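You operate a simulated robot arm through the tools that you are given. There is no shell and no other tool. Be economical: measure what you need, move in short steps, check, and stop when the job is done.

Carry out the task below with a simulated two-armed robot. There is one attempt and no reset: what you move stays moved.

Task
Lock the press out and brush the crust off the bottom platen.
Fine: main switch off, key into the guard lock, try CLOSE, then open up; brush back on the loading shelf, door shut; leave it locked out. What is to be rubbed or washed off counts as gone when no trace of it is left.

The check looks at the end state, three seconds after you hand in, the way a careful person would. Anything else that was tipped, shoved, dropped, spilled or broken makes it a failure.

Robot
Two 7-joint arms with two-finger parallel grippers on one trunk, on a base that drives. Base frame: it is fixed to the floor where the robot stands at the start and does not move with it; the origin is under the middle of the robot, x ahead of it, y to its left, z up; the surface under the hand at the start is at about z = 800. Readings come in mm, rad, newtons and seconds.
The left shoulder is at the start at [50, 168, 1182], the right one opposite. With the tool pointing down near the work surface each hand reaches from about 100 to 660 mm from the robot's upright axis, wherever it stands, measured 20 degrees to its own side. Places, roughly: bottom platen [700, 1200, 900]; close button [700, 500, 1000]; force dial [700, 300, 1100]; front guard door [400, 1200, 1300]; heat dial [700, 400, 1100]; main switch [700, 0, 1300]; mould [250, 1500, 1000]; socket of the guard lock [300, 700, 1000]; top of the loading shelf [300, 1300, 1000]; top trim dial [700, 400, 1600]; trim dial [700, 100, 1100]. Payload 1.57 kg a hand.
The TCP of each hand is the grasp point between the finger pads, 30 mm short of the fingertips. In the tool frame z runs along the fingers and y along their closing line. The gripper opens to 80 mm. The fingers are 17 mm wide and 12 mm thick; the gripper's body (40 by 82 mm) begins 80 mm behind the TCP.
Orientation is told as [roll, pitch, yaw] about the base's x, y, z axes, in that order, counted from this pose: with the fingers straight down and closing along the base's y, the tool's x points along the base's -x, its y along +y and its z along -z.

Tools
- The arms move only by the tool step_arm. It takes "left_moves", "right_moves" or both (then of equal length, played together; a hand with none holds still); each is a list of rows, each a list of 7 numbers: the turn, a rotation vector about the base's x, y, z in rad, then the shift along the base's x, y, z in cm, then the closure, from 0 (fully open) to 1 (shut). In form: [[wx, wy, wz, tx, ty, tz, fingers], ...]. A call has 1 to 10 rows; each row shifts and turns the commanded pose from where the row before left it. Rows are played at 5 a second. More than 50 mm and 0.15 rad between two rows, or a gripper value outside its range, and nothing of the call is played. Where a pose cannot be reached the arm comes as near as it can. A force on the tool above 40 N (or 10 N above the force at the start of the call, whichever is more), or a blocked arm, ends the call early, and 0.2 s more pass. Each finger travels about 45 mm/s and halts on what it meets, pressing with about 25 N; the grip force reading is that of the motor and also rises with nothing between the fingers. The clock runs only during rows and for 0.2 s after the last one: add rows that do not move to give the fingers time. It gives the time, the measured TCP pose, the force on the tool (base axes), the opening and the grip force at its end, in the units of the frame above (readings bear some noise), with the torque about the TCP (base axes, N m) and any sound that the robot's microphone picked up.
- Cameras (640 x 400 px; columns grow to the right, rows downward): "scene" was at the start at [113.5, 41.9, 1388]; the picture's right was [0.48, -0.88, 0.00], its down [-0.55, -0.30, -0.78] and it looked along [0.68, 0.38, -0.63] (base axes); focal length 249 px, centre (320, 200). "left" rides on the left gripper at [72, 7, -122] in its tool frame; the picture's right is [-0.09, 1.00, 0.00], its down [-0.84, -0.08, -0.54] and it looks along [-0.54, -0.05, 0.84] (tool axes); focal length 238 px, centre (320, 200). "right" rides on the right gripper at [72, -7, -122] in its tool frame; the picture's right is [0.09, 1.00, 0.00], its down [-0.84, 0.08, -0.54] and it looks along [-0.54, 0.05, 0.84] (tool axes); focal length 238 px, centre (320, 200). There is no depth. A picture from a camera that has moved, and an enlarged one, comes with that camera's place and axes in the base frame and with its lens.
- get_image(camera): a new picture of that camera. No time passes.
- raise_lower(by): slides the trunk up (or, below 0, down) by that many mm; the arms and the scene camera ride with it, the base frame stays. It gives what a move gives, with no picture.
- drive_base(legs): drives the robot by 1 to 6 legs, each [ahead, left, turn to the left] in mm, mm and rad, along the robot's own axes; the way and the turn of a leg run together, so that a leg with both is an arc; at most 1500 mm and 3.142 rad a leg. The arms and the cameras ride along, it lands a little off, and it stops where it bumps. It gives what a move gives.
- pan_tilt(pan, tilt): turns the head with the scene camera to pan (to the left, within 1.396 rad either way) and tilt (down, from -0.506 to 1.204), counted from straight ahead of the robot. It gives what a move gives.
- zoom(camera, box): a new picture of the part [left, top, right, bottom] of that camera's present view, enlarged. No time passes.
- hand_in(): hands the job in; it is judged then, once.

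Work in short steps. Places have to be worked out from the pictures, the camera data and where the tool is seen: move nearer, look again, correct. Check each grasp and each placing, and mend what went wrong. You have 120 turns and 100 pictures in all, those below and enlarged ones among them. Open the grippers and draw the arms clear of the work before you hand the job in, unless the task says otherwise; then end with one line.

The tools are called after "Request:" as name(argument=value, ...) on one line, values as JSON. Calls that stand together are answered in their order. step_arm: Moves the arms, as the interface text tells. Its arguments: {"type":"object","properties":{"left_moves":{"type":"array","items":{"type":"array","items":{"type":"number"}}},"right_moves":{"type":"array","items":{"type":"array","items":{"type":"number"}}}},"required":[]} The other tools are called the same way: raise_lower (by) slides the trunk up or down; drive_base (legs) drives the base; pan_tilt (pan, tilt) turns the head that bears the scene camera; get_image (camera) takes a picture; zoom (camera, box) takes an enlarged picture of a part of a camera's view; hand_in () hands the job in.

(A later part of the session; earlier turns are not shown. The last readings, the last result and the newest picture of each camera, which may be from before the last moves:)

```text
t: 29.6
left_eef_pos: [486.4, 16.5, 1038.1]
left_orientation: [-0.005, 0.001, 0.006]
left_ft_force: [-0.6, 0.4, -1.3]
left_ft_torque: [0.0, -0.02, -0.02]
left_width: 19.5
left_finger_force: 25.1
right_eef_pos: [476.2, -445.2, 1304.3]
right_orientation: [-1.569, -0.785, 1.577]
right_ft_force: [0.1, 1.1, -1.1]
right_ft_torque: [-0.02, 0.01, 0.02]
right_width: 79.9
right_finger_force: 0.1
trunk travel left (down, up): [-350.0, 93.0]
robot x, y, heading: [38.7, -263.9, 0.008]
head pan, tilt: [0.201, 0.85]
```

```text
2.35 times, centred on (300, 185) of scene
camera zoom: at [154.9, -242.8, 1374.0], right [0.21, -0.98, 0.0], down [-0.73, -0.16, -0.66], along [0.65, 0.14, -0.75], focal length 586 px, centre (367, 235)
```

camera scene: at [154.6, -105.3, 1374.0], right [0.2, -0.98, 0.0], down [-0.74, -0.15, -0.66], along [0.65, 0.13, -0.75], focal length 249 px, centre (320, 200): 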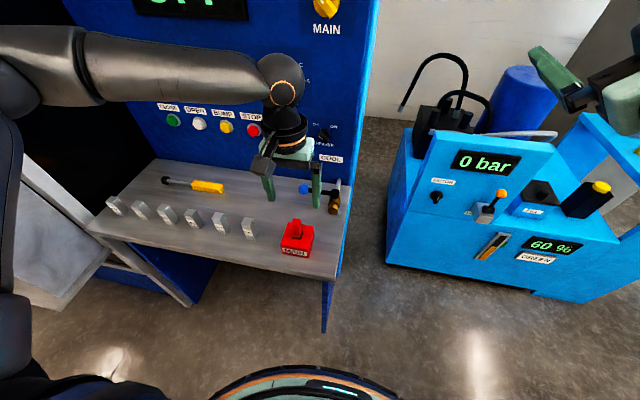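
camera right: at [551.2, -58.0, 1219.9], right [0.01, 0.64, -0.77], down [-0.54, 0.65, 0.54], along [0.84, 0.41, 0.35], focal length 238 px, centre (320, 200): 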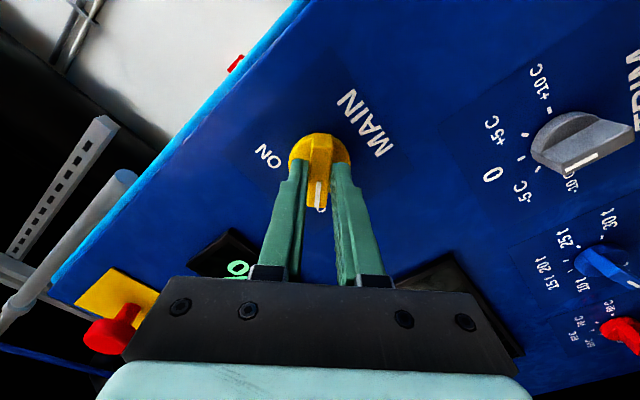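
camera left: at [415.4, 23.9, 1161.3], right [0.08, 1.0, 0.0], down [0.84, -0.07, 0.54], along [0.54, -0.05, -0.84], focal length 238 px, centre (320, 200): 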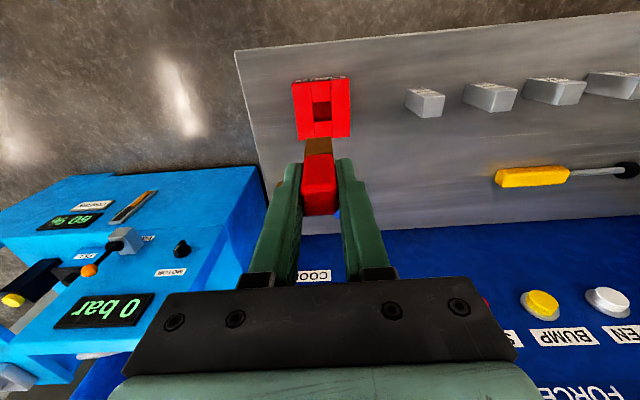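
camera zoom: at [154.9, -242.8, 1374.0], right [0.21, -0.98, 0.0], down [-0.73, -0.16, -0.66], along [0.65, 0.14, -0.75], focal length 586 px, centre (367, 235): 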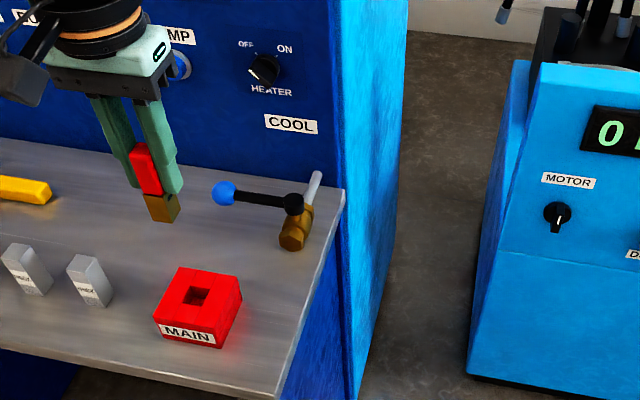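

The key is out and held (red with a brass foot). I raise it, then drive back and to the left toward the guard lock.

Request:
step_arm(left_moves=[[0, 0, 0, 0, 0, 4, 1], [0, 0, 0, 0, 0, 4, 1]])

Request:
drive_base(legs=[[-180, 0, 0], [0, 560, 0]])

Request:
pan_tilt(pan=0.9, tilt=0.6)

Request:
get_image(camera="scene")

Request:
get_image(camera="left")

```text
t: 30.1
left_eef_pos: [487.1, 15.4, 1119.4]
left_orientation: [-0.003, -0.001, 0.007]
left_ft_force: [0.7, 0.1, -1.8]
left_ft_torque: [0.01, 0.0, 0.01]
left_width: 20.0
left_finger_force: 24.9
right_eef_pos: [476.5, -446.3, 1304.0]
right_orientation: [-1.568, -0.786, 1.576]
right_ft_force: [0.2, 0.3, 1.3]
right_ft_torque: [-0.02, -0.01, -0.02]
right_width: 80.1
right_finger_force: 0.1
trunk travel left (down, up): [-350.0, 93.0]
robot x, y, heading: [42.0, -259.9, 0.007]
head pan, tilt: [0.201, 0.85]
```

```text
t: 36.7
left_eef_pos: [301.5, 577.6, 1119.8]
left_orientation: [-0.004, -0.002, 0.007]
left_ft_force: [0.0, 0.3, -1.8]
left_ft_torque: [0.01, 0.0, 0.0]
left_width: 19.6
left_finger_force: 25.2
right_eef_pos: [292.6, 115.8, 1304.3]
right_orientation: [-1.567, -0.786, 1.576]
right_ft_force: [-0.4, 0.3, 0.4]
right_ft_torque: [-0.02, 0.02, -0.01]
right_width: 80.2
right_finger_force: 0.1
trunk travel left (down, up): [-350.0, 93.0]
robot x, y, heading: [-146.1, 301.0, 0.008]
head pan, tilt: [0.201, 0.85]
```

```text
t: 37.8
left_eef_pos: [301.4, 577.4, 1118.9]
left_orientation: [-0.003, -0.002, 0.011]
left_ft_force: [-0.1, 0.2, -1.1]
left_ft_torque: [0.02, 0.03, 0.0]
left_width: 19.8
left_finger_force: 25.1
right_eef_pos: [291.5, 114.8, 1305.3]
right_orientation: [-1.567, -0.785, 1.577]
right_ft_force: [0.6, -0.3, 0.5]
right_ft_torque: [0.03, 0.04, -0.01]
right_width: 80.0
right_finger_force: 0.1
trunk travel left (down, up): [-350.0, 93.0]
robot x, y, heading: [-146.0, 299.8, 0.006]
head pan, tilt: [0.901, 0.6]
```

```text
66 pictures are left
camera scene: at [-52.7, 371.5, 1394.9], right [0.79, -0.61, 0.0], down [-0.35, -0.45, -0.82], along [0.51, 0.65, -0.57], focal length 249 px, centre (320, 200)
```

scene: 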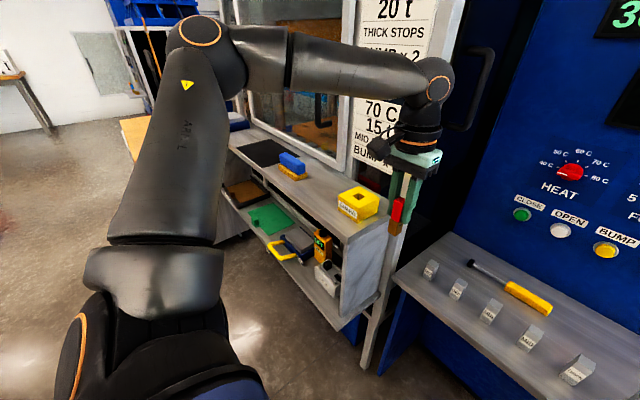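

```text
65 pictures are left
camera left: at [230.2, 584.4, 1241.6], right [0.08, 1.0, 0.0], down [0.84, -0.07, 0.54], along [0.54, -0.05, -0.84], focal length 238 px, centre (320, 200)
```

left: 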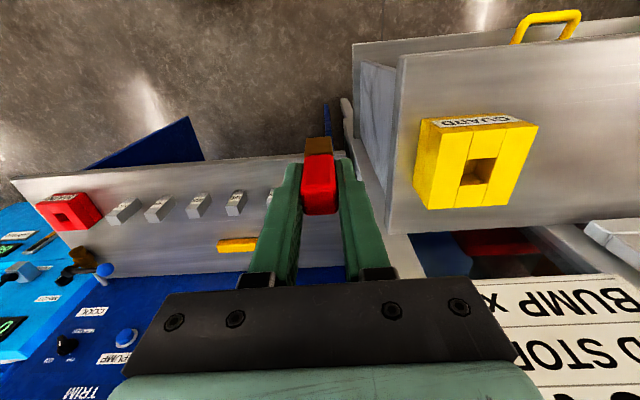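

The hole comes out around [337, 718, ~1045]. I lift 25 mm, drive 140 mm left and look from above.

Request:
step_arm(left_moves=[[0, 0, 0, 0, 0, 2.5, 1]])

Request:
drive_base(legs=[[0, 130, 0]])

Request:
get_image(camera="left")

Request:
get_image(camera="scene")

```text
t: 38.1
left_eef_pos: [301.6, 576.8, 1144.7]
left_orientation: [-0.003, -0.001, 0.01]
left_ft_force: [0.4, -0.3, -0.9]
left_ft_torque: [0.01, 0.0, -0.01]
left_width: 20.2
left_finger_force: 25.5
right_eef_pos: [290.5, 114.8, 1304.9]
right_orientation: [-1.566, -0.786, 1.576]
right_ft_force: [-0.8, -0.1, 0.3]
right_ft_torque: [0.01, 0.01, 0.01]
right_width: 80.0
right_finger_force: 0.0
trunk travel left (down, up): [-350.0, 93.0]
robot x, y, heading: [-143.6, 303.2, 0.013]
head pan, tilt: [0.901, 0.6]
```

```text
t: 39.9
left_eef_pos: [300.0, 705.7, 1143.8]
left_orientation: [-0.004, -0.001, 0.005]
left_ft_force: [-0.1, -0.1, -1.6]
left_ft_torque: [0.0, -0.01, 0.02]
left_width: 19.9
left_finger_force: 25.9
right_eef_pos: [290.5, 241.3, 1304.9]
right_orientation: [-1.567, -0.786, 1.577]
right_ft_force: [-0.2, 1.0, 0.3]
right_ft_torque: [0.01, -0.02, 0.0]
right_width: 79.9
right_finger_force: 0.1
trunk travel left (down, up): [-350.0, 93.0]
robot x, y, heading: [-146.8, 427.3, 0.003]
head pan, tilt: [0.901, 0.6]
```

```text
64 pictures are left
camera left: at [229.7, 712.1, 1266.4], right [0.08, 1.0, 0.0], down [0.84, -0.07, 0.54], along [0.54, -0.05, -0.84], focal length 238 px, centre (320, 200)
```

left: 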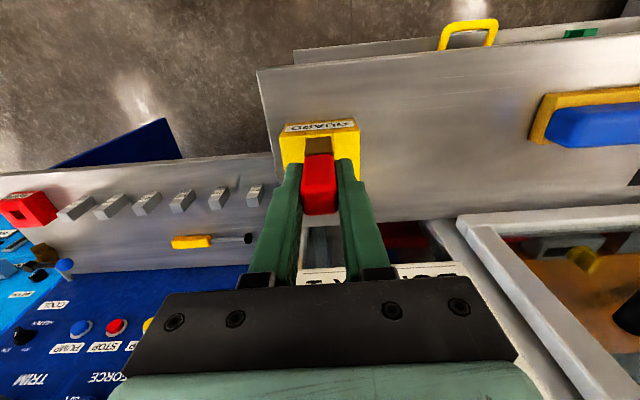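

```text
63 pictures are left
camera scene: at [-53.7, 499.4, 1394.9], right [0.79, -0.62, 0.0], down [-0.35, -0.45, -0.82], along [0.51, 0.65, -0.57], focal length 249 px, centre (320, 200)
```

scene: 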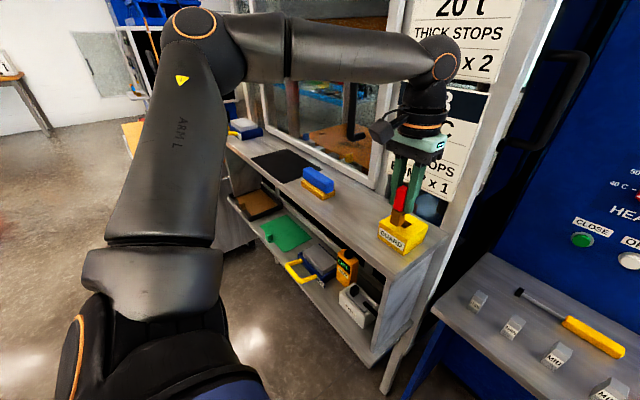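

Request:
zoom(camera="left", box=[260, 100, 400, 220])

Request:
zoom(camera="scene", box=[340, 150, 460, 270])

```text
3.33 times, centred on (330, 160) of left
camera zoom: at [229.7, 712.1, 1266.4], right [0.08, 1.0, 0.0], down [0.84, -0.07, 0.54], along [0.54, -0.05, -0.84], focal length 794 px, centre (287, 333)
```

zoom: 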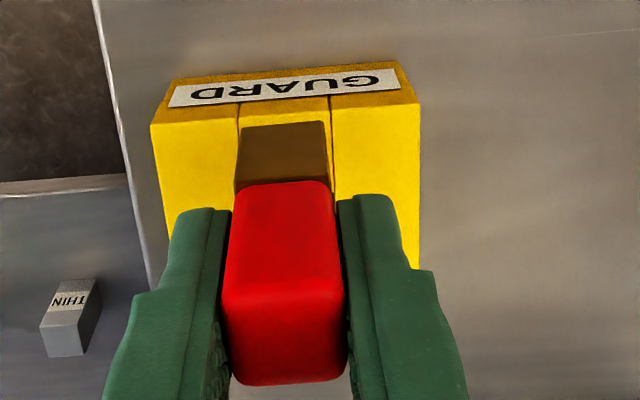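

```text
3.33 times, centred on (400, 210) of scene
camera zoom: at [-53.7, 499.4, 1394.9], right [0.79, -0.62, 0.0], down [-0.35, -0.45, -0.82], along [0.51, 0.65, -0.57], focal length 831 px, centre (53, 167)
```

zoom: 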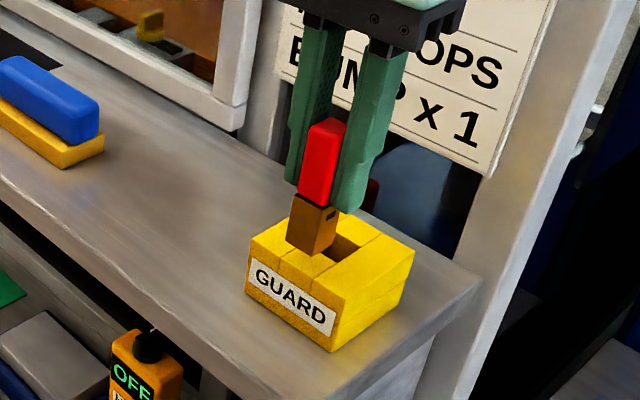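

The block's top is about z 1060, hole centre ≈ [327, 704.5]; the key foot is ~67 mm under the TCP. I shift to it and look closely.

Request:
step_arm(left_moves=[[0, 0, 0, 2.7, -0.1, 0, 1], [0, 0, 0, 0, 0, 0, 1]])

Request:
zoom(camera="left", box=[260, 80, 400, 200])

Request:
zoom(camera="scene", box=[360, 150, 460, 260])

```text
t: 40.5
left_eef_pos: [324.9, 704.3, 1145.7]
left_orientation: [-0.004, -0.002, 0.008]
left_ft_force: [0.1, 0.3, -0.5]
left_ft_torque: [0.04, 0.0, -0.03]
left_width: 19.5
left_finger_force: 25.1
right_eef_pos: [289.7, 241.6, 1306.1]
right_orientation: [-1.57, -0.786, 1.576]
right_ft_force: [0.7, 0.4, -0.4]
right_ft_torque: [0.01, -0.02, -0.02]
right_width: 80.4
right_finger_force: 0.1
trunk travel left (down, up): [-350.0, 93.0]
robot x, y, heading: [-147.5, 432.5, 0.008]
head pan, tilt: [0.901, 0.6]
```

```text
3.33 times, centred on (330, 140) of left
camera zoom: at [255.6, 712.0, 1267.7], right [0.09, 1.0, 0.0], down [0.84, -0.07, 0.54], along [0.54, -0.05, -0.84], focal length 794 px, centre (287, 400)
```

zoom: 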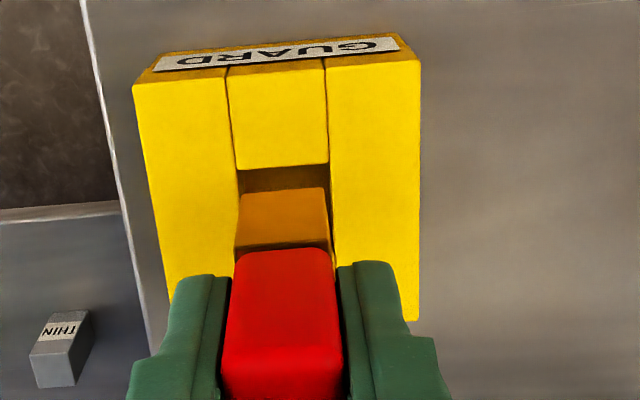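

```text
3.64 times, centred on (410, 205) of scene
camera zoom: at [-54.2, 499.2, 1394.9], right [0.79, -0.62, 0.0], down [-0.35, -0.45, -0.83], along [0.51, 0.65, -0.56], focal length 906 px, centre (-7, 182)
```

zoom: 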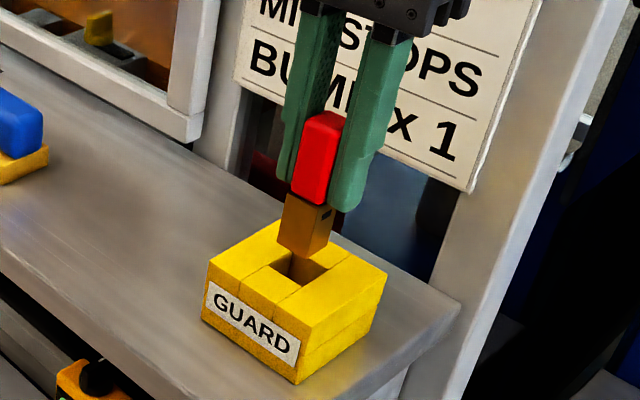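

The foot is centred in y but ~2.5 mm short in x. I correct, lower 15 mm and check again.

Request:
step_arm(left_moves=[[0, 0, 0, 0.25, 0, -0.8, 1], [0, 0, 0, 0, 0, -0.8, 1], [0, 0, 0, 0, 0, 0, 1]])

Request:
zoom(camera="left", box=[260, 80, 400, 200])

Request:
zoom(camera="scene", box=[370, 180, 440, 240])

```text
t: 41.3
left_eef_pos: [329.0, 704.2, 1127.8]
left_orientation: [-0.004, -0.002, 0.007]
left_ft_force: [-0.2, -0.3, -1.0]
left_ft_torque: [0.0, -0.01, 0.01]
left_width: 20.0
left_finger_force: 25.0
right_eef_pos: [289.7, 241.4, 1304.0]
right_orientation: [-1.566, -0.785, 1.575]
right_ft_force: [0.0, -0.7, 0.1]
right_ft_torque: [0.01, 0.04, -0.03]
right_width: 79.9
right_finger_force: 0.1
trunk travel left (down, up): [-350.0, 93.0]
robot x, y, heading: [-143.4, 428.7, 0.011]
head pan, tilt: [0.901, 0.6]
```

```text
3.33 times, centred on (330, 140) of left
camera zoom: at [259.0, 711.4, 1250.0], right [0.09, 1.0, 0.0], down [0.84, -0.07, 0.54], along [0.54, -0.05, -0.84], focal length 794 px, centre (287, 400)
```

zoom: 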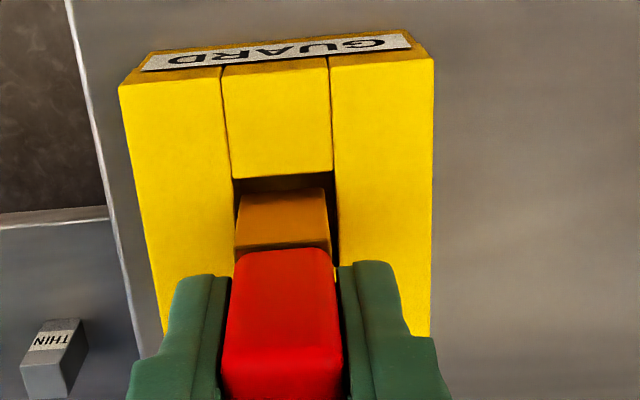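

```text
6.67 times, centred on (405, 210) of scene
camera zoom: at [-53.8, 499.0, 1394.9], right [0.79, -0.62, 0.0], down [-0.35, -0.45, -0.83], along [0.51, 0.65, -0.56], focal length 1662 px, centre (-247, 133)
```

zoom: 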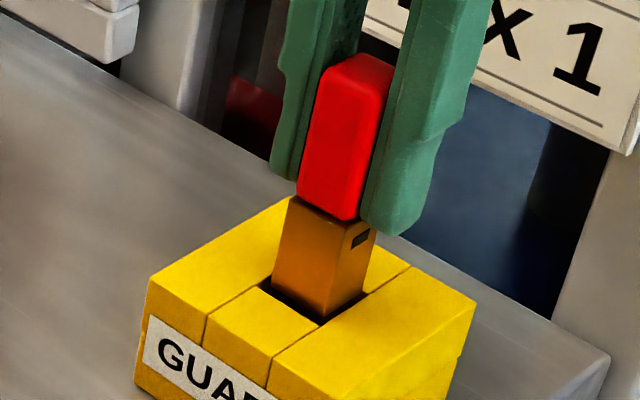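

Well centred. I lower it into the hole in small steps, watching force.

Request:
step_arm(left_moves=[[0, 0, 0, 0, 0, -0.7, 1], [0, 0, 0, 0, 0, -0.7, 1], [0, 0, 0, 0, 0, -0.6, 1], [0, 0, 0, 0, 0, -0.6, 1]])

Request:
zoom(camera="scene", box=[370, 180, 440, 240])

```text
t: 42.3
left_eef_pos: [329.6, 702.6, 1106.5]
left_orientation: [-0.004, -0.008, 0.008]
left_ft_force: [1.3, 2.4, 17.2]
left_ft_torque: [0.2, 0.18, 0.03]
left_width: 19.7
left_finger_force: 25.4
right_eef_pos: [289.2, 242.5, 1304.8]
right_orientation: [-1.569, -0.786, 1.574]
right_ft_force: [0.6, 0.1, 0.3]
right_ft_torque: [0.01, -0.03, -0.03]
right_width: 79.9
right_finger_force: 0.0
trunk travel left (down, up): [-350.0, 93.0]
robot x, y, heading: [-146.4, 427.0, 0.007]
head pan, tilt: [0.901, 0.6]
```

```text
6.67 times, centred on (405, 210) of scene
camera zoom: at [-55.1, 498.6, 1395.4], right [0.79, -0.62, 0.0], down [-0.35, -0.45, -0.83], along [0.51, 0.65, -0.56], focal length 1662 px, centre (-247, 133)
```

zoom: 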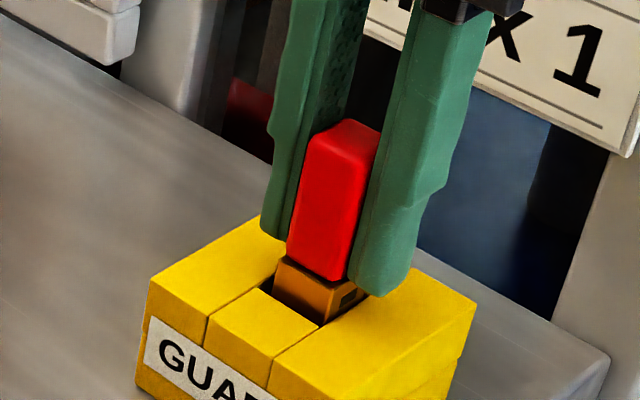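

Resistance of 17 N with ~12 mm of brass still showing. I nudge +1 mm in y and press on gently.

Request:
step_arm(left_moves=[[0, 0, 0, 0, 0, 0.4, 1], [0, 0, 0, 0, 0.12, 0, 1], [0, 0, 0, 0, 0, -0.5, 1], [0, 0, 0, 0, 0, -0.5, 1]])

Request:
zoom(camera="left", box=[260, 80, 400, 200])

```text
t: 43.3
left_eef_pos: [328.7, 703.4, 1099.1]
left_orientation: [-0.001, -0.006, 0.007]
left_ft_force: [1.6, 1.2, 21.2]
left_ft_torque: [0.12, -0.06, -0.01]
left_width: 19.5
left_finger_force: 25.4
right_eef_pos: [288.4, 241.3, 1305.5]
right_orientation: [-1.568, -0.786, 1.578]
right_ft_force: [-0.7, -0.3, -0.1]
right_ft_torque: [0.01, 0.01, -0.02]
right_width: 80.0
right_finger_force: 0.1
trunk travel left (down, up): [-350.0, 93.0]
robot x, y, heading: [-150.9, 429.8, 0.008]
head pan, tilt: [0.901, 0.6]
```

```text
3.33 times, centred on (330, 140) of left
camera zoom: at [256.8, 710.6, 1220.9], right [0.09, 1.0, 0.0], down [0.83, -0.07, 0.55], along [0.55, -0.05, -0.84], focal length 794 px, centre (287, 400)
```

zoom: 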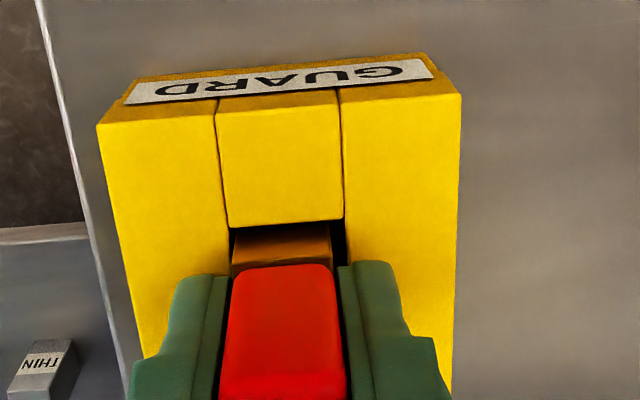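

It slides down with friction; the gap is larger on the +y side, so I nudge +1.5 mm y and continue.

Request:
step_arm(left_moves=[[0, 0, 0, 0, 0.15, 0.2, 1], [0, 0, 0, 0, 0, -0.5, 1], [0, 0, 0, 0, 0, -0.5, 1], [0, 0, 0, 0, 0, -0.5, 1]])

Request:
zoom(camera="left", box=[260, 80, 400, 200])

Request:
zoom(camera="scene", box=[370, 180, 440, 240])

```text
t: 44.2
left_eef_pos: [327.8, 703.8, 1095.9]
left_orientation: [-0.005, -0.013, 0.005]
left_ft_force: [-8.1, -1.8, 14.3]
left_ft_torque: [0.18, 0.45, 0.15]
left_width: 19.7
left_finger_force: 24.9
right_eef_pos: [288.6, 242.3, 1305.3]
right_orientation: [-1.571, -0.788, 1.577]
right_ft_force: [0.4, 0.3, 0.9]
right_ft_torque: [0.0, 0.0, -0.03]
right_width: 79.6
right_finger_force: 0.0
trunk travel left (down, up): [-350.0, 93.0]
robot x, y, heading: [-150.7, 424.1, 0.01]
head pan, tilt: [0.901, 0.6]
stopped in row 4 (left hand): the force on the tool passed its limit at 44 N (the readings are from after the stop); the commanded pose is now the measured one
```

```text
3.33 times, centred on (330, 140) of left
camera zoom: at [256.0, 711.6, 1216.5], right [0.09, 1.0, 0.0], down [0.83, -0.07, 0.55], along [0.55, -0.05, -0.83], focal length 794 px, centre (287, 400)
```

zoom: 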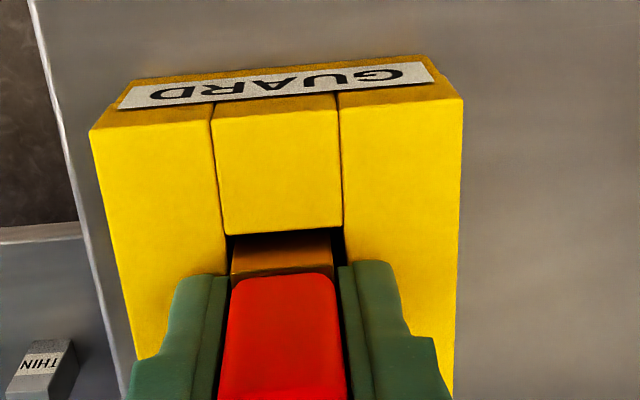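

```text
6.67 times, centred on (405, 210) of scene
camera zoom: at [-56.2, 498.4, 1394.9], right [0.79, -0.61, 0.0], down [-0.35, -0.45, -0.83], along [0.51, 0.65, -0.56], focal length 1662 px, centre (-247, 133)
```

zoom: 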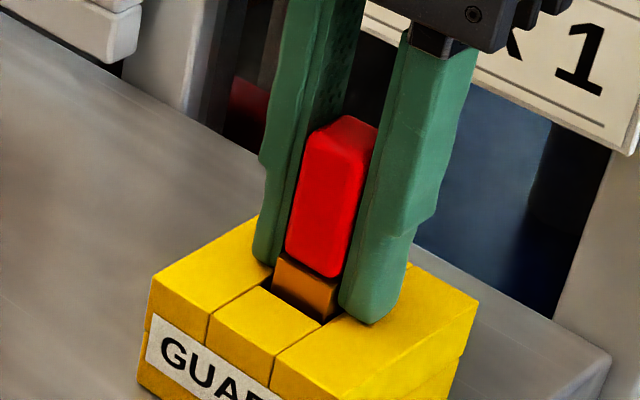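

The fingers slid down the key, so it is bottomed; the exposed brass matches how it stood in the MAIN block. I open, rise and look.

Request:
step_arm(left_moves=[[0, 0, 0, 0, 0, 0, 0.7], [0, 0, 0, 0, 0, 0, 0.3], [0, 0, 0, 0, 0, 0, 0.2], [0, 0, 0, 0, 0, 4, 0.2], [0, 0, 0, 0, 0, 4, 0.2], [0, 0, 0, 0, 0, 4, 0.2]])

Request:
get_image(camera="scene")

Request:
zoom(camera="scene", box=[360, 170, 450, 260])

```text
t: 45.6
left_eef_pos: [330.3, 705.4, 1212.1]
left_orientation: [-0.004, -0.009, 0.009]
left_ft_force: [-0.5, 0.7, 0.3]
left_ft_torque: [0.02, -0.01, 0.01]
left_width: 63.9
left_finger_force: 0.1
right_eef_pos: [289.8, 240.6, 1304.4]
right_orientation: [-1.569, -0.786, 1.576]
right_ft_force: [0.7, 0.1, 0.8]
right_ft_torque: [0.0, -0.01, 0.02]
right_width: 80.0
right_finger_force: 0.1
trunk travel left (down, up): [-350.0, 93.0]
robot x, y, heading: [-147.2, 430.1, 0.007]
head pan, tilt: [0.901, 0.6]
```

```text
52 pictures are left
camera scene: at [-54.1, 498.9, 1394.9], right [0.79, -0.61, 0.0], down [-0.35, -0.45, -0.83], along [0.51, 0.65, -0.56], focal length 249 px, centre (320, 200)
```

scene: 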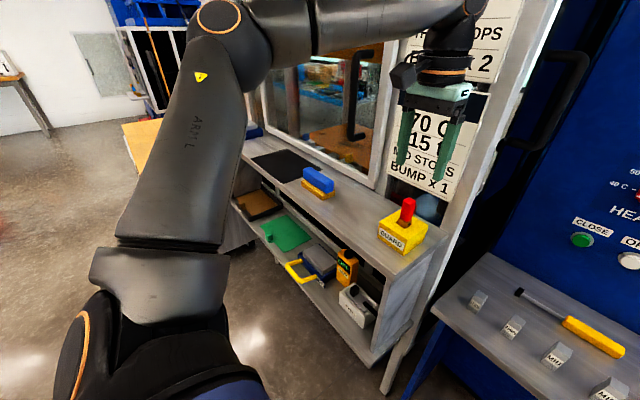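

```text
4.44 times, centred on (405, 215) of scene
camera zoom: at [-54.1, 498.9, 1394.9], right [0.79, -0.61, 0.0], down [-0.35, -0.45, -0.83], along [0.51, 0.65, -0.56], focal length 1108 px, centre (-58, 133)
```

zoom: 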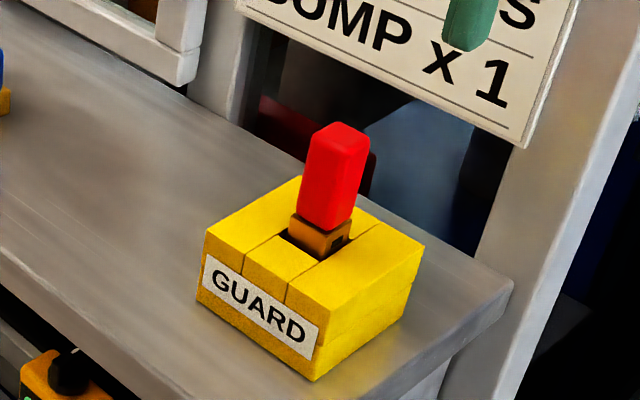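

The key stands seated in the GUARD lock. Next is CLOSE: I tuck the left hand in and drive toward the panel.

Request:
step_arm(left_moves=[[0, 0, 0, -4, 0, 1, 0.2], [0, 0, 0, -4, 0, 1, 0.2], [0, 0, 0, -4, -2, 0, 0.2], [0, 0, 0, -3, -3, 0, 0.2], [0, 0, 0, 0, -4, 0, 0.2]], right_moves=[[0, 0, 0, 0, 0, 0, 0.5], [0, 0, 0, 0, 0, -3, 1], [0, 0, 0, 0, 0, -4, 1], [0, 0, 0, 0, 0, -4, 1], [0, 0, 0, 0, 0, -4, 1]])

Request:
drive_base(legs=[[0, -40, 0], [180, 0, 0]])

Request:
pan_tilt(pan=0.1, tilt=0.5)

Request:
get_image(camera="scene")

```text
t: 46.8
left_eef_pos: [182.7, 613.7, 1229.6]
left_orientation: [-0.003, -0.008, 0.007]
left_ft_force: [0.4, -0.6, 0.7]
left_ft_torque: [0.03, 0.02, 0.03]
left_width: 64.1
left_finger_force: 0.1
right_eef_pos: [321.8, 271.3, 1177.7]
right_orientation: [-1.561, -0.786, 1.568]
right_ft_force: [0.1, -0.2, -0.8]
right_ft_torque: [-0.01, 0.01, 0.04]
right_width: 0.1
right_finger_force: 13.3
right hand out of reach, approached as far as the arm can: row 2, 3, 4, 5
trunk travel left (down, up): [-350.0, 93.0]
robot x, y, heading: [-144.5, 427.2, 0.009]
head pan, tilt: [0.901, 0.6]
```

```text
t: 49.0
left_eef_pos: [363.7, 577.4, 1229.2]
left_orientation: [-0.003, -0.012, 0.011]
left_ft_force: [-0.6, 0.3, -0.1]
left_ft_torque: [0.01, 0.04, 0.0]
left_width: 64.2
left_finger_force: 0.0
right_eef_pos: [503.0, 233.9, 1178.9]
right_orientation: [-1.563, -0.786, 1.572]
right_ft_force: [-0.4, 0.1, 0.1]
right_ft_torque: [0.01, 0.0, 0.01]
right_width: 0.0
right_finger_force: 21.8
trunk travel left (down, up): [-350.0, 93.0]
robot x, y, heading: [37.2, 390.9, 0.017]
head pan, tilt: [0.901, 0.6]
```

```text
t: 50.1
left_eef_pos: [361.5, 577.4, 1229.2]
left_orientation: [-0.003, -0.011, 0.01]
left_ft_force: [0.1, -0.6, 0.0]
left_ft_torque: [0.01, 0.03, -0.02]
left_width: 63.8
left_finger_force: 0.1
right_eef_pos: [502.6, 234.2, 1179.5]
right_orientation: [-1.562, -0.785, 1.572]
right_ft_force: [-0.7, 0.9, 0.5]
right_ft_torque: [0.0, 0.03, -0.01]
right_width: 0.1
right_finger_force: 21.5
trunk travel left (down, up): [-350.0, 93.0]
robot x, y, heading: [35.6, 388.0, 0.01]
head pan, tilt: [0.099, 0.499]
```

```text
50 pictures are left
camera scene: at [163.7, 399.8, 1404.0], right [0.11, -0.99, 0.0], down [-0.48, -0.05, -0.88], along [0.87, 0.1, -0.48], focal length 249 px, centre (320, 200)
```

scene: 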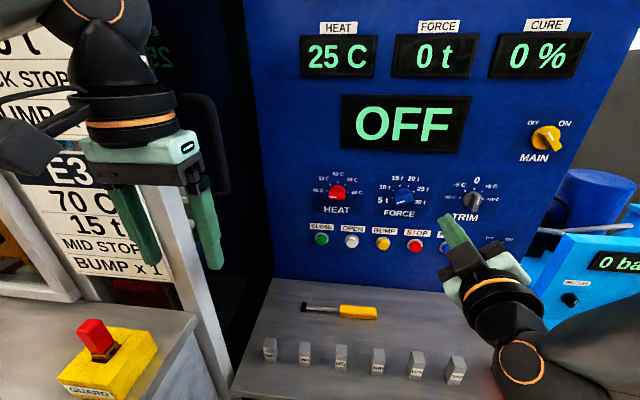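

CLOSE is near [705, 456, 985]. I lower the trunk 130 mm and bring the closed right fingers in front of it.

Request:
raise_lower(by=-130)

Request:
step_arm(right_moves=[[0, 0, 0, 2, 4, -1, 1], [0, 0, 0, 2, 4, -1, 1], [0, 0, 0, 2, 4, -1, 1], [0, 0, 0, 2, 4, -1, 1], [0, 0, 0, 2, 4, 0, 1], [0, 0, 0, 1, 2, 0, 1]])

Request:
get_image(camera="right")

Request:
get_image(camera="scene")

```text
t: 51.7
left_eef_pos: [361.8, 576.1, 1100.0]
left_orientation: [-0.004, -0.01, 0.011]
left_ft_force: [0.3, -0.4, -0.3]
left_ft_torque: [-0.01, -0.01, 0.02]
left_width: 64.1
left_finger_force: 0.1
right_eef_pos: [501.8, 233.9, 1049.1]
right_orientation: [-1.563, -0.785, 1.572]
right_ft_force: [0.1, -0.4, 0.5]
right_ft_torque: [-0.01, 0.01, -0.01]
right_width: 0.2
right_finger_force: 20.7
trunk travel left (down, up): [-220.0, 223.0]
robot x, y, heading: [35.1, 386.0, 0.013]
head pan, tilt: [0.099, 0.499]
```

```text
t: 53.1
left_eef_pos: [361.9, 577.0, 1100.3]
left_orientation: [-0.005, -0.01, 0.011]
left_ft_force: [0.3, -0.5, 0.4]
left_ft_torque: [0.0, -0.04, 0.02]
left_width: 64.0
left_finger_force: 0.1
right_eef_pos: [612.0, 456.8, 1008.2]
right_orientation: [-1.563, -0.784, 1.573]
right_ft_force: [0.1, 0.3, 0.6]
right_ft_torque: [0.02, 0.0, -0.01]
right_width: 0.0
right_finger_force: 21.3
trunk travel left (down, up): [-220.0, 223.0]
robot x, y, heading: [37.8, 387.1, 0.012]
head pan, tilt: [0.099, 0.499]
```

```text
49 pictures are left
camera right: at [490.3, 401.7, 962.7], right [-0.01, 0.64, -0.77], down [-0.54, 0.64, 0.54], along [0.84, 0.42, 0.34], focal length 238 px, centre (320, 200)
```

right: 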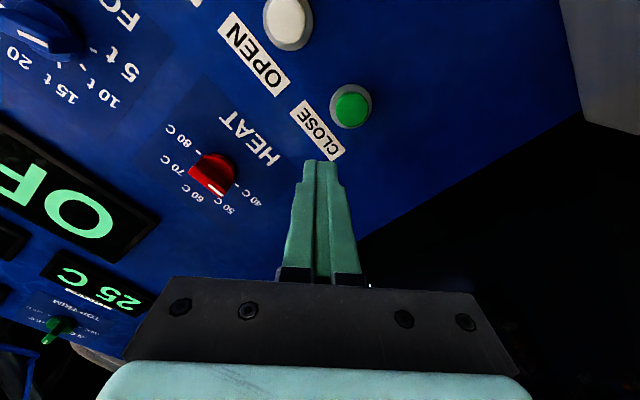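

```text
48 pictures are left
camera scene: at [163.7, 399.9, 1274.0], right [0.11, -0.99, 0.0], down [-0.48, -0.05, -0.88], along [0.87, 0.1, -0.48], focal length 249 px, centre (320, 200)
```

scene: 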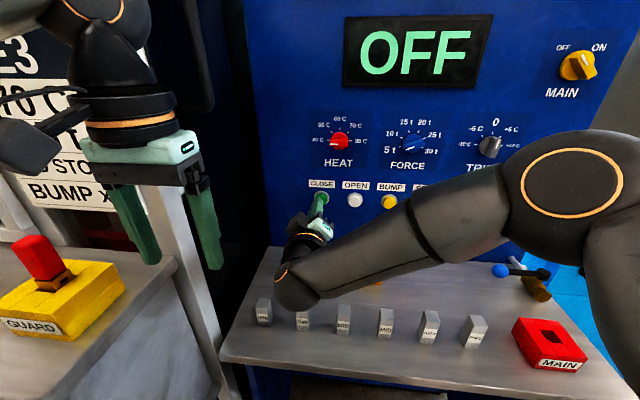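

Button at about [~705, 457, 971]. I align in height, then advance until I feel it.

Request:
step_arm(right_moves=[[0, 0, 0, 0, 0, -3.7, 1], [0, 0, 0, 3, 0, 0, 1], [0, 0, 0, 0, 0, 0, 1]])

Request:
get_image(camera="right")

```text
t: 53.9
left_eef_pos: [360.9, 577.2, 1100.3]
left_orientation: [-0.003, -0.01, 0.009]
left_ft_force: [0.3, 0.9, 0.4]
left_ft_torque: [-0.01, 0.01, 0.0]
left_width: 64.1
left_finger_force: 0.0
right_eef_pos: [640.2, 456.1, 970.5]
right_orientation: [-1.563, -0.786, 1.572]
right_ft_force: [0.3, -0.6, -0.3]
right_ft_torque: [-0.02, 0.05, 0.04]
right_width: 0.0
right_finger_force: 21.6
trunk travel left (down, up): [-220.0, 223.0]
robot x, y, heading: [31.6, 388.1, 0.011]
head pan, tilt: [0.099, 0.499]
```

```text
47 pictures are left
camera right: at [518.9, 400.7, 925.9], right [-0.01, 0.64, -0.77], down [-0.54, 0.64, 0.54], along [0.84, 0.42, 0.34], focal length 238 px, centre (320, 200)
```

right: 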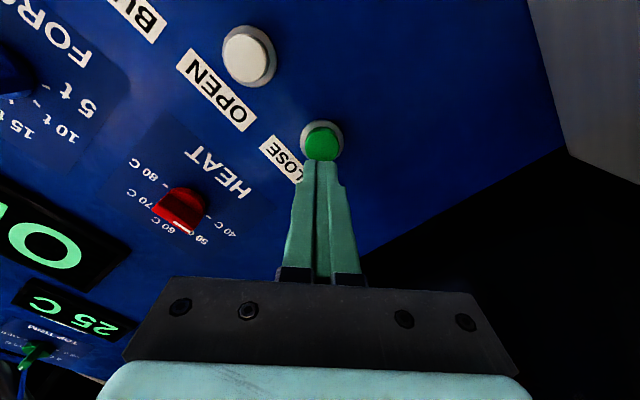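

Aligned. I push forward in steps until contact, then back off.

Request:
step_arm(right_moves=[[0, 0, 0, 3, 0, 0, 1], [0, 0, 0, 1, 0, 0, 1], [0, 0, 0, 0.5, 0, 0, 1], [0, 0, 0, 0.5, 0, 0, 1], [0, 0, 0, 0.5, 0, 0, 1], [0, 0, 0, 0.5, 0, 0, 1], [0, 0, 0, 0, 0, 0, 1]])

Request:
get_image(camera="right")

```text
t: 55.2
left_eef_pos: [358.5, 576.3, 1101.7]
left_orientation: [-0.003, -0.014, 0.011]
left_ft_force: [0.2, 0.5, -0.5]
left_ft_torque: [-0.07, 0.03, -0.01]
left_width: 63.9
left_finger_force: 0.0
right_eef_pos: [692.1, 454.2, 973.1]
right_orientation: [-1.567, -0.785, 1.574]
right_ft_force: [-34.5, -9.6, 8.4]
right_ft_torque: [-0.04, -0.15, -0.27]
right_width: 0.0
right_finger_force: 21.2
trunk travel left (down, up): [-220.0, 223.0]
robot x, y, heading: [31.8, 384.3, 0.009]
head pan, tilt: [0.099, 0.499]
heard: click
stopped in row 6 (right hand): the force on the tool passed its limit at 44 N (the readings are from after the stop); the commanded pose is now the measured one
```

```text
46 pictures are left
camera right: at [570.7, 400.3, 927.9], right [-0.01, 0.64, -0.77], down [-0.55, 0.64, 0.54], along [0.84, 0.42, 0.34], focal length 238 px, centre (320, 200)
```

right: 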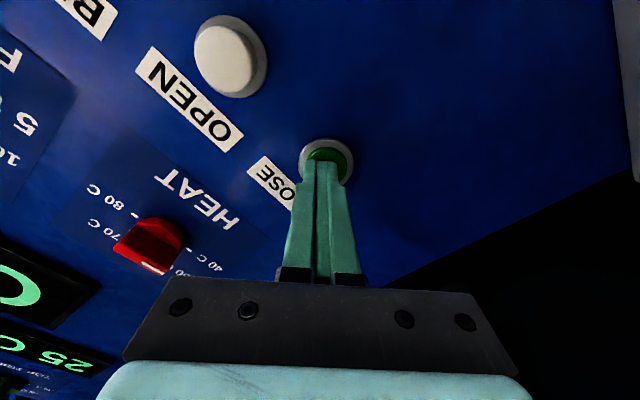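

Click heard: CLOSE tried. I back off and retreat, then look at the panel and the door.

Request:
step_arm(right_moves=[[0, 0, 0, -4, 0, 0, 1], [0, 0, 0, -5, 0, 0, 1], [0, 0, 0, -5, 0, 2, 1], [0, 0, 0, 0, -4, 2, 0.5], [0, 0, 0, 0, -4, 2, 0.2], [0, 0, 0, 0, -4, 2, 0]])

Request:
drive_base(legs=[[-330, 0, 0], [0, 600, 0]])

Request:
raise_lower(by=130)

Request:
pan_tilt(pan=0.15, tilt=0.4)

Request:
get_image(camera="scene")

```text
refused: row 3 steps farther than a row can; nothing moved
```

```text
t: 59.6
left_eef_pos: [32.5, 749.4, 1099.1]
left_orientation: [-0.006, -0.01, -0.004]
left_ft_force: [0.2, -0.6, -0.3]
left_ft_torque: [0.0, 0.0, -0.02]
left_width: 63.9
left_finger_force: 0.0
right_eef_pos: [366.9, 616.4, 964.7]
right_orientation: [-1.548, -0.785, 1.533]
right_ft_force: [1.1, -1.0, -0.2]
right_ft_torque: [0.01, -0.02, 0.07]
right_width: 0.0
right_finger_force: 21.5
trunk travel left (down, up): [-220.0, 223.0]
robot x, y, heading: [-298.9, 566.0, -0.0]
head pan, tilt: [0.099, 0.499]
stopped in leg 2: the force on the tool passed its limit at 58 N (the readings are from after the stop); the commanded pose is now the measured one
```

```text
t: 60.1
left_eef_pos: [32.9, 748.0, 1115.1]
left_orientation: [-0.005, -0.011, -0.006]
left_ft_force: [0.0, -0.1, 0.7]
left_ft_torque: [0.0, -0.01, 0.01]
left_width: 64.1
left_finger_force: 0.1
right_eef_pos: [365.7, 613.0, 966.9]
right_orientation: [-1.513, -0.771, 1.507]
right_ft_force: [-1.7, -6.6, -4.2]
right_ft_torque: [0.06, -0.55, 0.85]
right_width: 0.0
right_finger_force: 21.3
trunk travel left (down, up): [-234.0, 209.0]
robot x, y, heading: [-297.1, 562.5, -0.005]
head pan, tilt: [0.099, 0.499]
stopped: the force on the tool passed its limit at 52 N (the readings are from after the stop); the commanded pose is now the measured one
```

```text
t: 60.8
left_eef_pos: [32.6, 749.0, 1113.3]
left_orientation: [-0.005, -0.011, -0.005]
left_ft_force: [0.3, -0.4, -0.2]
left_ft_torque: [-0.01, 0.02, 0.01]
left_width: 64.2
left_finger_force: 0.0
right_eef_pos: [365.1, 613.1, 966.6]
right_orientation: [-1.514, -0.771, 1.508]
right_ft_force: [-1.7, -11.6, -6.8]
right_ft_torque: [0.09, -0.83, 1.35]
right_width: 0.0
right_finger_force: 21.4
trunk travel left (down, up): [-234.0, 209.0]
robot x, y, heading: [-297.1, 568.6, -0.001]
head pan, tilt: [0.15, 0.4]
```

```text
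45 pictures are left
camera scene: at [-167.2, 579.0, 1296.8], right [0.15, -0.99, 0.0], down [-0.39, -0.06, -0.92], along [0.91, 0.13, -0.39], focal length 249 px, centre (320, 200)
```

scene: 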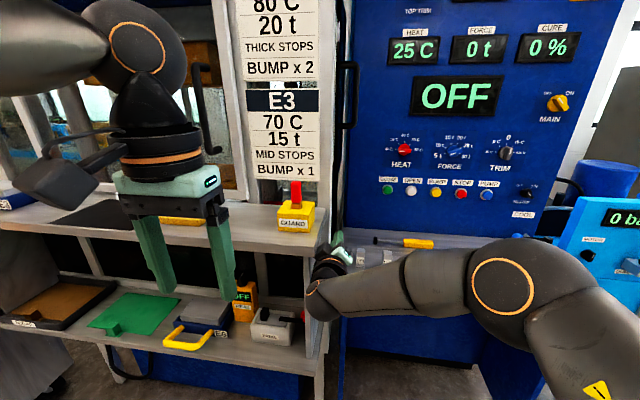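

My chained drive carried the un-retracted right hand into the shelf's side; nothing seems to have fallen. I ease the hand away to -y, then back.

Request:
step_arm(right_moves=[[0, 0, 0, 0, -1, -0.5, 1], [0, 0, 0, 0, -3, 0, 1], [0, 0, 0, 0, -4, 0, 1], [0, 0, 0, 0, -4, 0, 1]])

Request:
get_image(camera="scene")

```text
t: 61.8
left_eef_pos: [33.9, 749.6, 1114.8]
left_orientation: [-0.004, -0.011, -0.007]
left_ft_force: [0.4, 0.3, 0.3]
left_ft_torque: [0.03, 0.01, 0.02]
left_width: 64.1
left_finger_force: 0.0
right_eef_pos: [363.6, 495.6, 961.2]
right_orientation: [-1.516, -0.771, 1.511]
right_ft_force: [-0.7, 0.3, 0.7]
right_ft_torque: [-0.04, -0.02, 0.03]
right_width: 0.0
right_finger_force: 21.3
trunk travel left (down, up): [-234.0, 209.0]
robot x, y, heading: [-297.8, 565.0, -0.005]
head pan, tilt: [0.15, 0.4]
```

```text
44 pictures are left
camera scene: at [-167.6, 579.9, 1296.9], right [0.15, -0.99, 0.0], down [-0.38, -0.06, -0.92], along [0.91, 0.14, -0.39], focal length 249 px, centre (320, 200)
```

scene: 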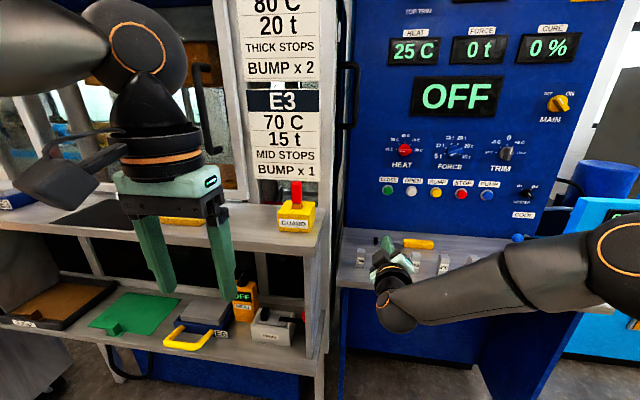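

Clear now. I pull the right arm back and up out of the way.

Request:
step_arm(right_moves=[[0, 0, 0, -4.5, -1, 1.5, 0.5], [0, 0, 0, -4.5, -1, 1.5, 0], [0, 0, 0, -4, -1, 2.5, 0], [0, 0, 0, -3, -1, 3.5, 0], [0, 0, 0, -2, -1, 4, 0]])

Request:
raise_lower(by=130)

```text
t: 63.0
left_eef_pos: [33.1, 749.2, 1112.6]
left_orientation: [-0.004, -0.011, -0.006]
left_ft_force: [0.2, -0.3, 0.0]
left_ft_torque: [0.01, -0.02, 0.0]
left_width: 64.0
left_finger_force: 0.1
right_eef_pos: [184.9, 442.7, 1093.4]
right_orientation: [-1.516, -0.773, 1.511]
right_ft_force: [-0.3, -1.0, -1.0]
right_ft_torque: [0.05, 0.01, -0.01]
right_width: 80.3
right_finger_force: 0.0
trunk travel left (down, up): [-234.0, 209.0]
robot x, y, heading: [-300.5, 565.9, 0.0]
head pan, tilt: [0.15, 0.4]
```

```text
t: 64.5
left_eef_pos: [32.5, 749.8, 1244.9]
left_orientation: [-0.007, -0.01, -0.004]
left_ft_force: [0.3, -1.0, 0.2]
left_ft_torque: [-0.02, 0.0, 0.02]
left_width: 64.2
left_finger_force: 0.0
right_eef_pos: [185.6, 442.3, 1223.3]
right_orientation: [-1.515, -0.772, 1.511]
right_ft_force: [-0.5, 0.1, -0.3]
right_ft_torque: [0.0, 0.0, 0.01]
right_width: 79.8
right_finger_force: 0.1
trunk travel left (down, up): [-364.0, 79.0]
robot x, y, heading: [-298.9, 567.0, -0.006]
head pan, tilt: [0.15, 0.4]
```

Now both hands are clear; I drive left in front of the guard door and look.

Request:
drive_base(legs=[[0, 500, 0]])

Request:
get_image(camera="scene")

```text
t: 69.5
left_eef_pos: [36.2, 1255.6, 1244.3]
left_orientation: [-0.005, -0.009, -0.011]
left_ft_force: [-0.7, -0.3, 0.2]
left_ft_torque: [0.01, -0.01, 0.0]
left_width: 63.9
left_finger_force: 0.0
right_eef_pos: [188.1, 949.1, 1223.5]
right_orientation: [-1.515, -0.771, 1.504]
right_ft_force: [-0.4, -0.1, -0.4]
right_ft_torque: [-0.03, 0.05, -0.02]
right_width: 80.1
right_finger_force: 0.0
trunk travel left (down, up): [-364.0, 79.0]
robot x, y, heading: [-296.7, 1078.9, -0.008]
head pan, tilt: [0.15, 0.4]
```

```text
43 pictures are left
camera scene: at [-164.3, 1088.0, 1426.9], right [0.14, -0.99, 0.0], down [-0.39, -0.05, -0.92], along [0.91, 0.13, -0.39], focal length 249 px, centre (320, 200)
```

scene: 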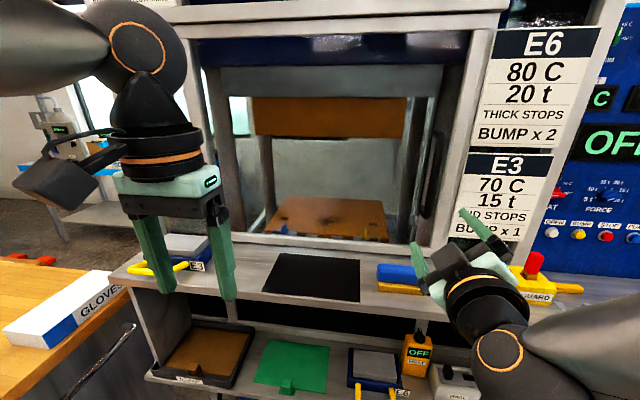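

Request:
pan_tilt(pan=0.1, tilt=-0.15)

Request:
get_image(camera="scene")

Request:
get_image(camera="right")

```text
t: 70.5
left_eef_pos: [37.1, 1257.0, 1244.4]
left_orientation: [-0.005, -0.011, -0.01]
left_ft_force: [0.0, 0.3, -1.2]
left_ft_torque: [-0.02, 0.03, 0.01]
left_width: 64.1
left_finger_force: 0.1
right_eef_pos: [188.0, 948.5, 1223.8]
right_orientation: [-1.514, -0.771, 1.505]
right_ft_force: [0.2, 0.6, -0.4]
right_ft_torque: [0.01, 0.0, 0.02]
right_width: 80.4
right_finger_force: 0.2
trunk travel left (down, up): [-364.0, 79.0]
robot x, y, heading: [-294.6, 1076.0, -0.01]
head pan, tilt: [0.099, -0.15]
```

```text
42 pictures are left
camera scene: at [-171.1, 1082.6, 1477.0], right [0.09, -1.0, 0.0], down [0.15, 0.01, -0.99], along [0.98, 0.09, 0.15], focal length 249 px, centre (320, 200)
```

scene: 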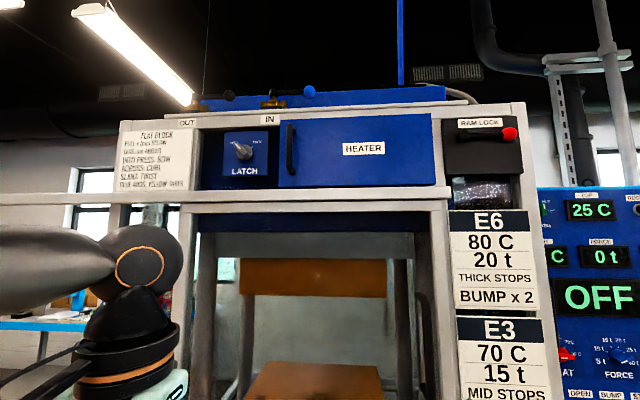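

```text
41 pictures are left
camera right: at [62.5, 896.6, 1183.9], right [-0.01, 0.63, -0.78], down [-0.5, 0.67, 0.55], along [0.86, 0.4, 0.31], focal length 238 px, centre (320, 200)
```

right: 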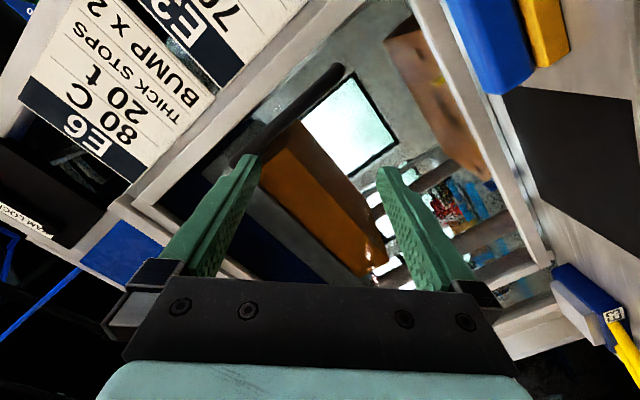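

Request:
zoom(camera="scene", box=[100, 80, 320, 220])

Request:
zoom(camera="scene", box=[400, 100, 560, 220])

```text
2.86 times, centred on (210, 150) of scene
camera zoom: at [-171.1, 1082.6, 1477.0], right [0.09, -1.0, 0.0], down [0.15, 0.01, -0.99], along [0.98, 0.09, 0.15], focal length 712 px, centre (634, 343)
```

zoom: 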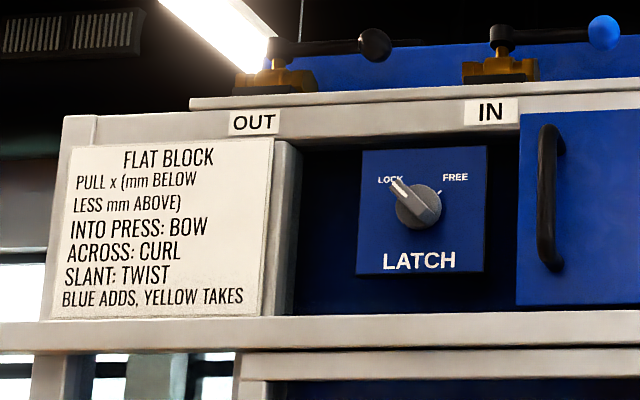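

```text
3.33 times, centred on (480, 160) of scene
camera zoom: at [-171.1, 1082.6, 1477.0], right [0.09, -1.0, 0.0], down [0.15, 0.01, -0.99], along [0.98, 0.09, 0.15], focal length 831 px, centre (-213, 333)
```

zoom: 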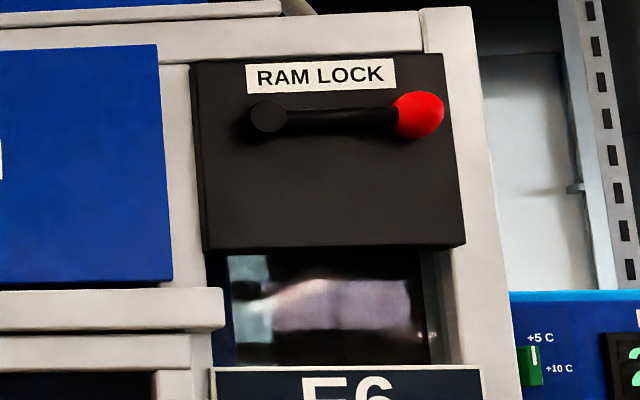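

The sign gives no more steps; the door hangs on a rail running to the left, with its black vertical bar at about [375, 918, 1170–1350]. I level the right hand (closing along y) and come closer.

Request:
step_arm(right_moves=[[0.13, 0, 0, 0, -1, 0, 0], [0.13, 0, 0, 0, -1, 1, 0], [0.13, 0, 0, 0, -1, 1, 0], [0.13, 0, 0, 0, 0, 1, 0], [0.13, 0, 0, 0, 0, 0, 0], [0.12, 0, 0, 0, 0, 0, 0]])

Request:
drive_base(legs=[[110, 0, 0]])

Request:
get_image(camera="right")

```text
t: 71.9
left_eef_pos: [36.5, 1255.6, 1243.4]
left_orientation: [-0.006, -0.011, -0.011]
left_ft_force: [-0.1, -1.0, 0.0]
left_ft_torque: [-0.01, -0.03, -0.02]
left_width: 64.0
left_finger_force: 0.0
right_eef_pos: [189.0, 917.1, 1254.2]
right_orientation: [-0.491, -1.516, 0.5]
right_ft_force: [0.0, -0.3, 0.2]
right_ft_torque: [0.02, 0.01, -0.02]
right_width: 80.1
right_finger_force: 0.0
trunk travel left (down, up): [-364.0, 79.0]
robot x, y, heading: [-296.8, 1075.2, -0.01]
head pan, tilt: [0.099, -0.15]
```

```text
t: 73.1
left_eef_pos: [147.3, 1253.8, 1244.3]
left_orientation: [-0.004, -0.008, -0.013]
left_ft_force: [-0.6, 0.1, 0.1]
left_ft_torque: [0.02, 0.03, -0.01]
left_width: 64.1
left_finger_force: 0.0
right_eef_pos: [295.9, 915.1, 1253.5]
right_orientation: [-0.523, -1.514, 0.534]
right_ft_force: [0.0, -0.7, -1.1]
right_ft_torque: [0.03, -0.02, 0.0]
right_width: 80.3
right_finger_force: 0.1
trunk travel left (down, up): [-364.0, 79.0]
robot x, y, heading: [-184.8, 1073.8, -0.012]
head pan, tilt: [0.099, -0.15]
```

```text
38 pictures are left
camera right: at [171.0, 907.5, 1188.2], right [-0.01, 0.99, -0.12], down [-0.5, 0.1, 0.86], along [0.86, 0.07, 0.5], focal length 238 px, centre (320, 200)
```

right: 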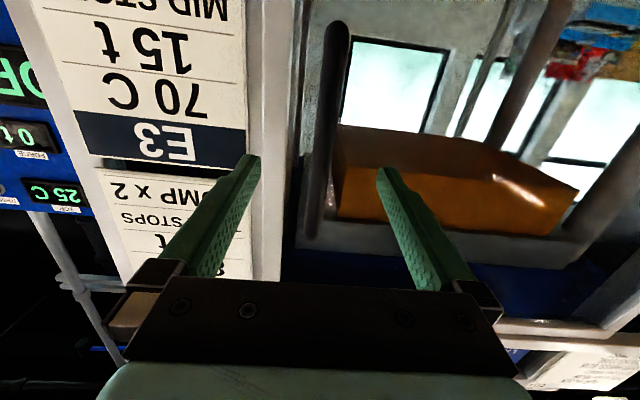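

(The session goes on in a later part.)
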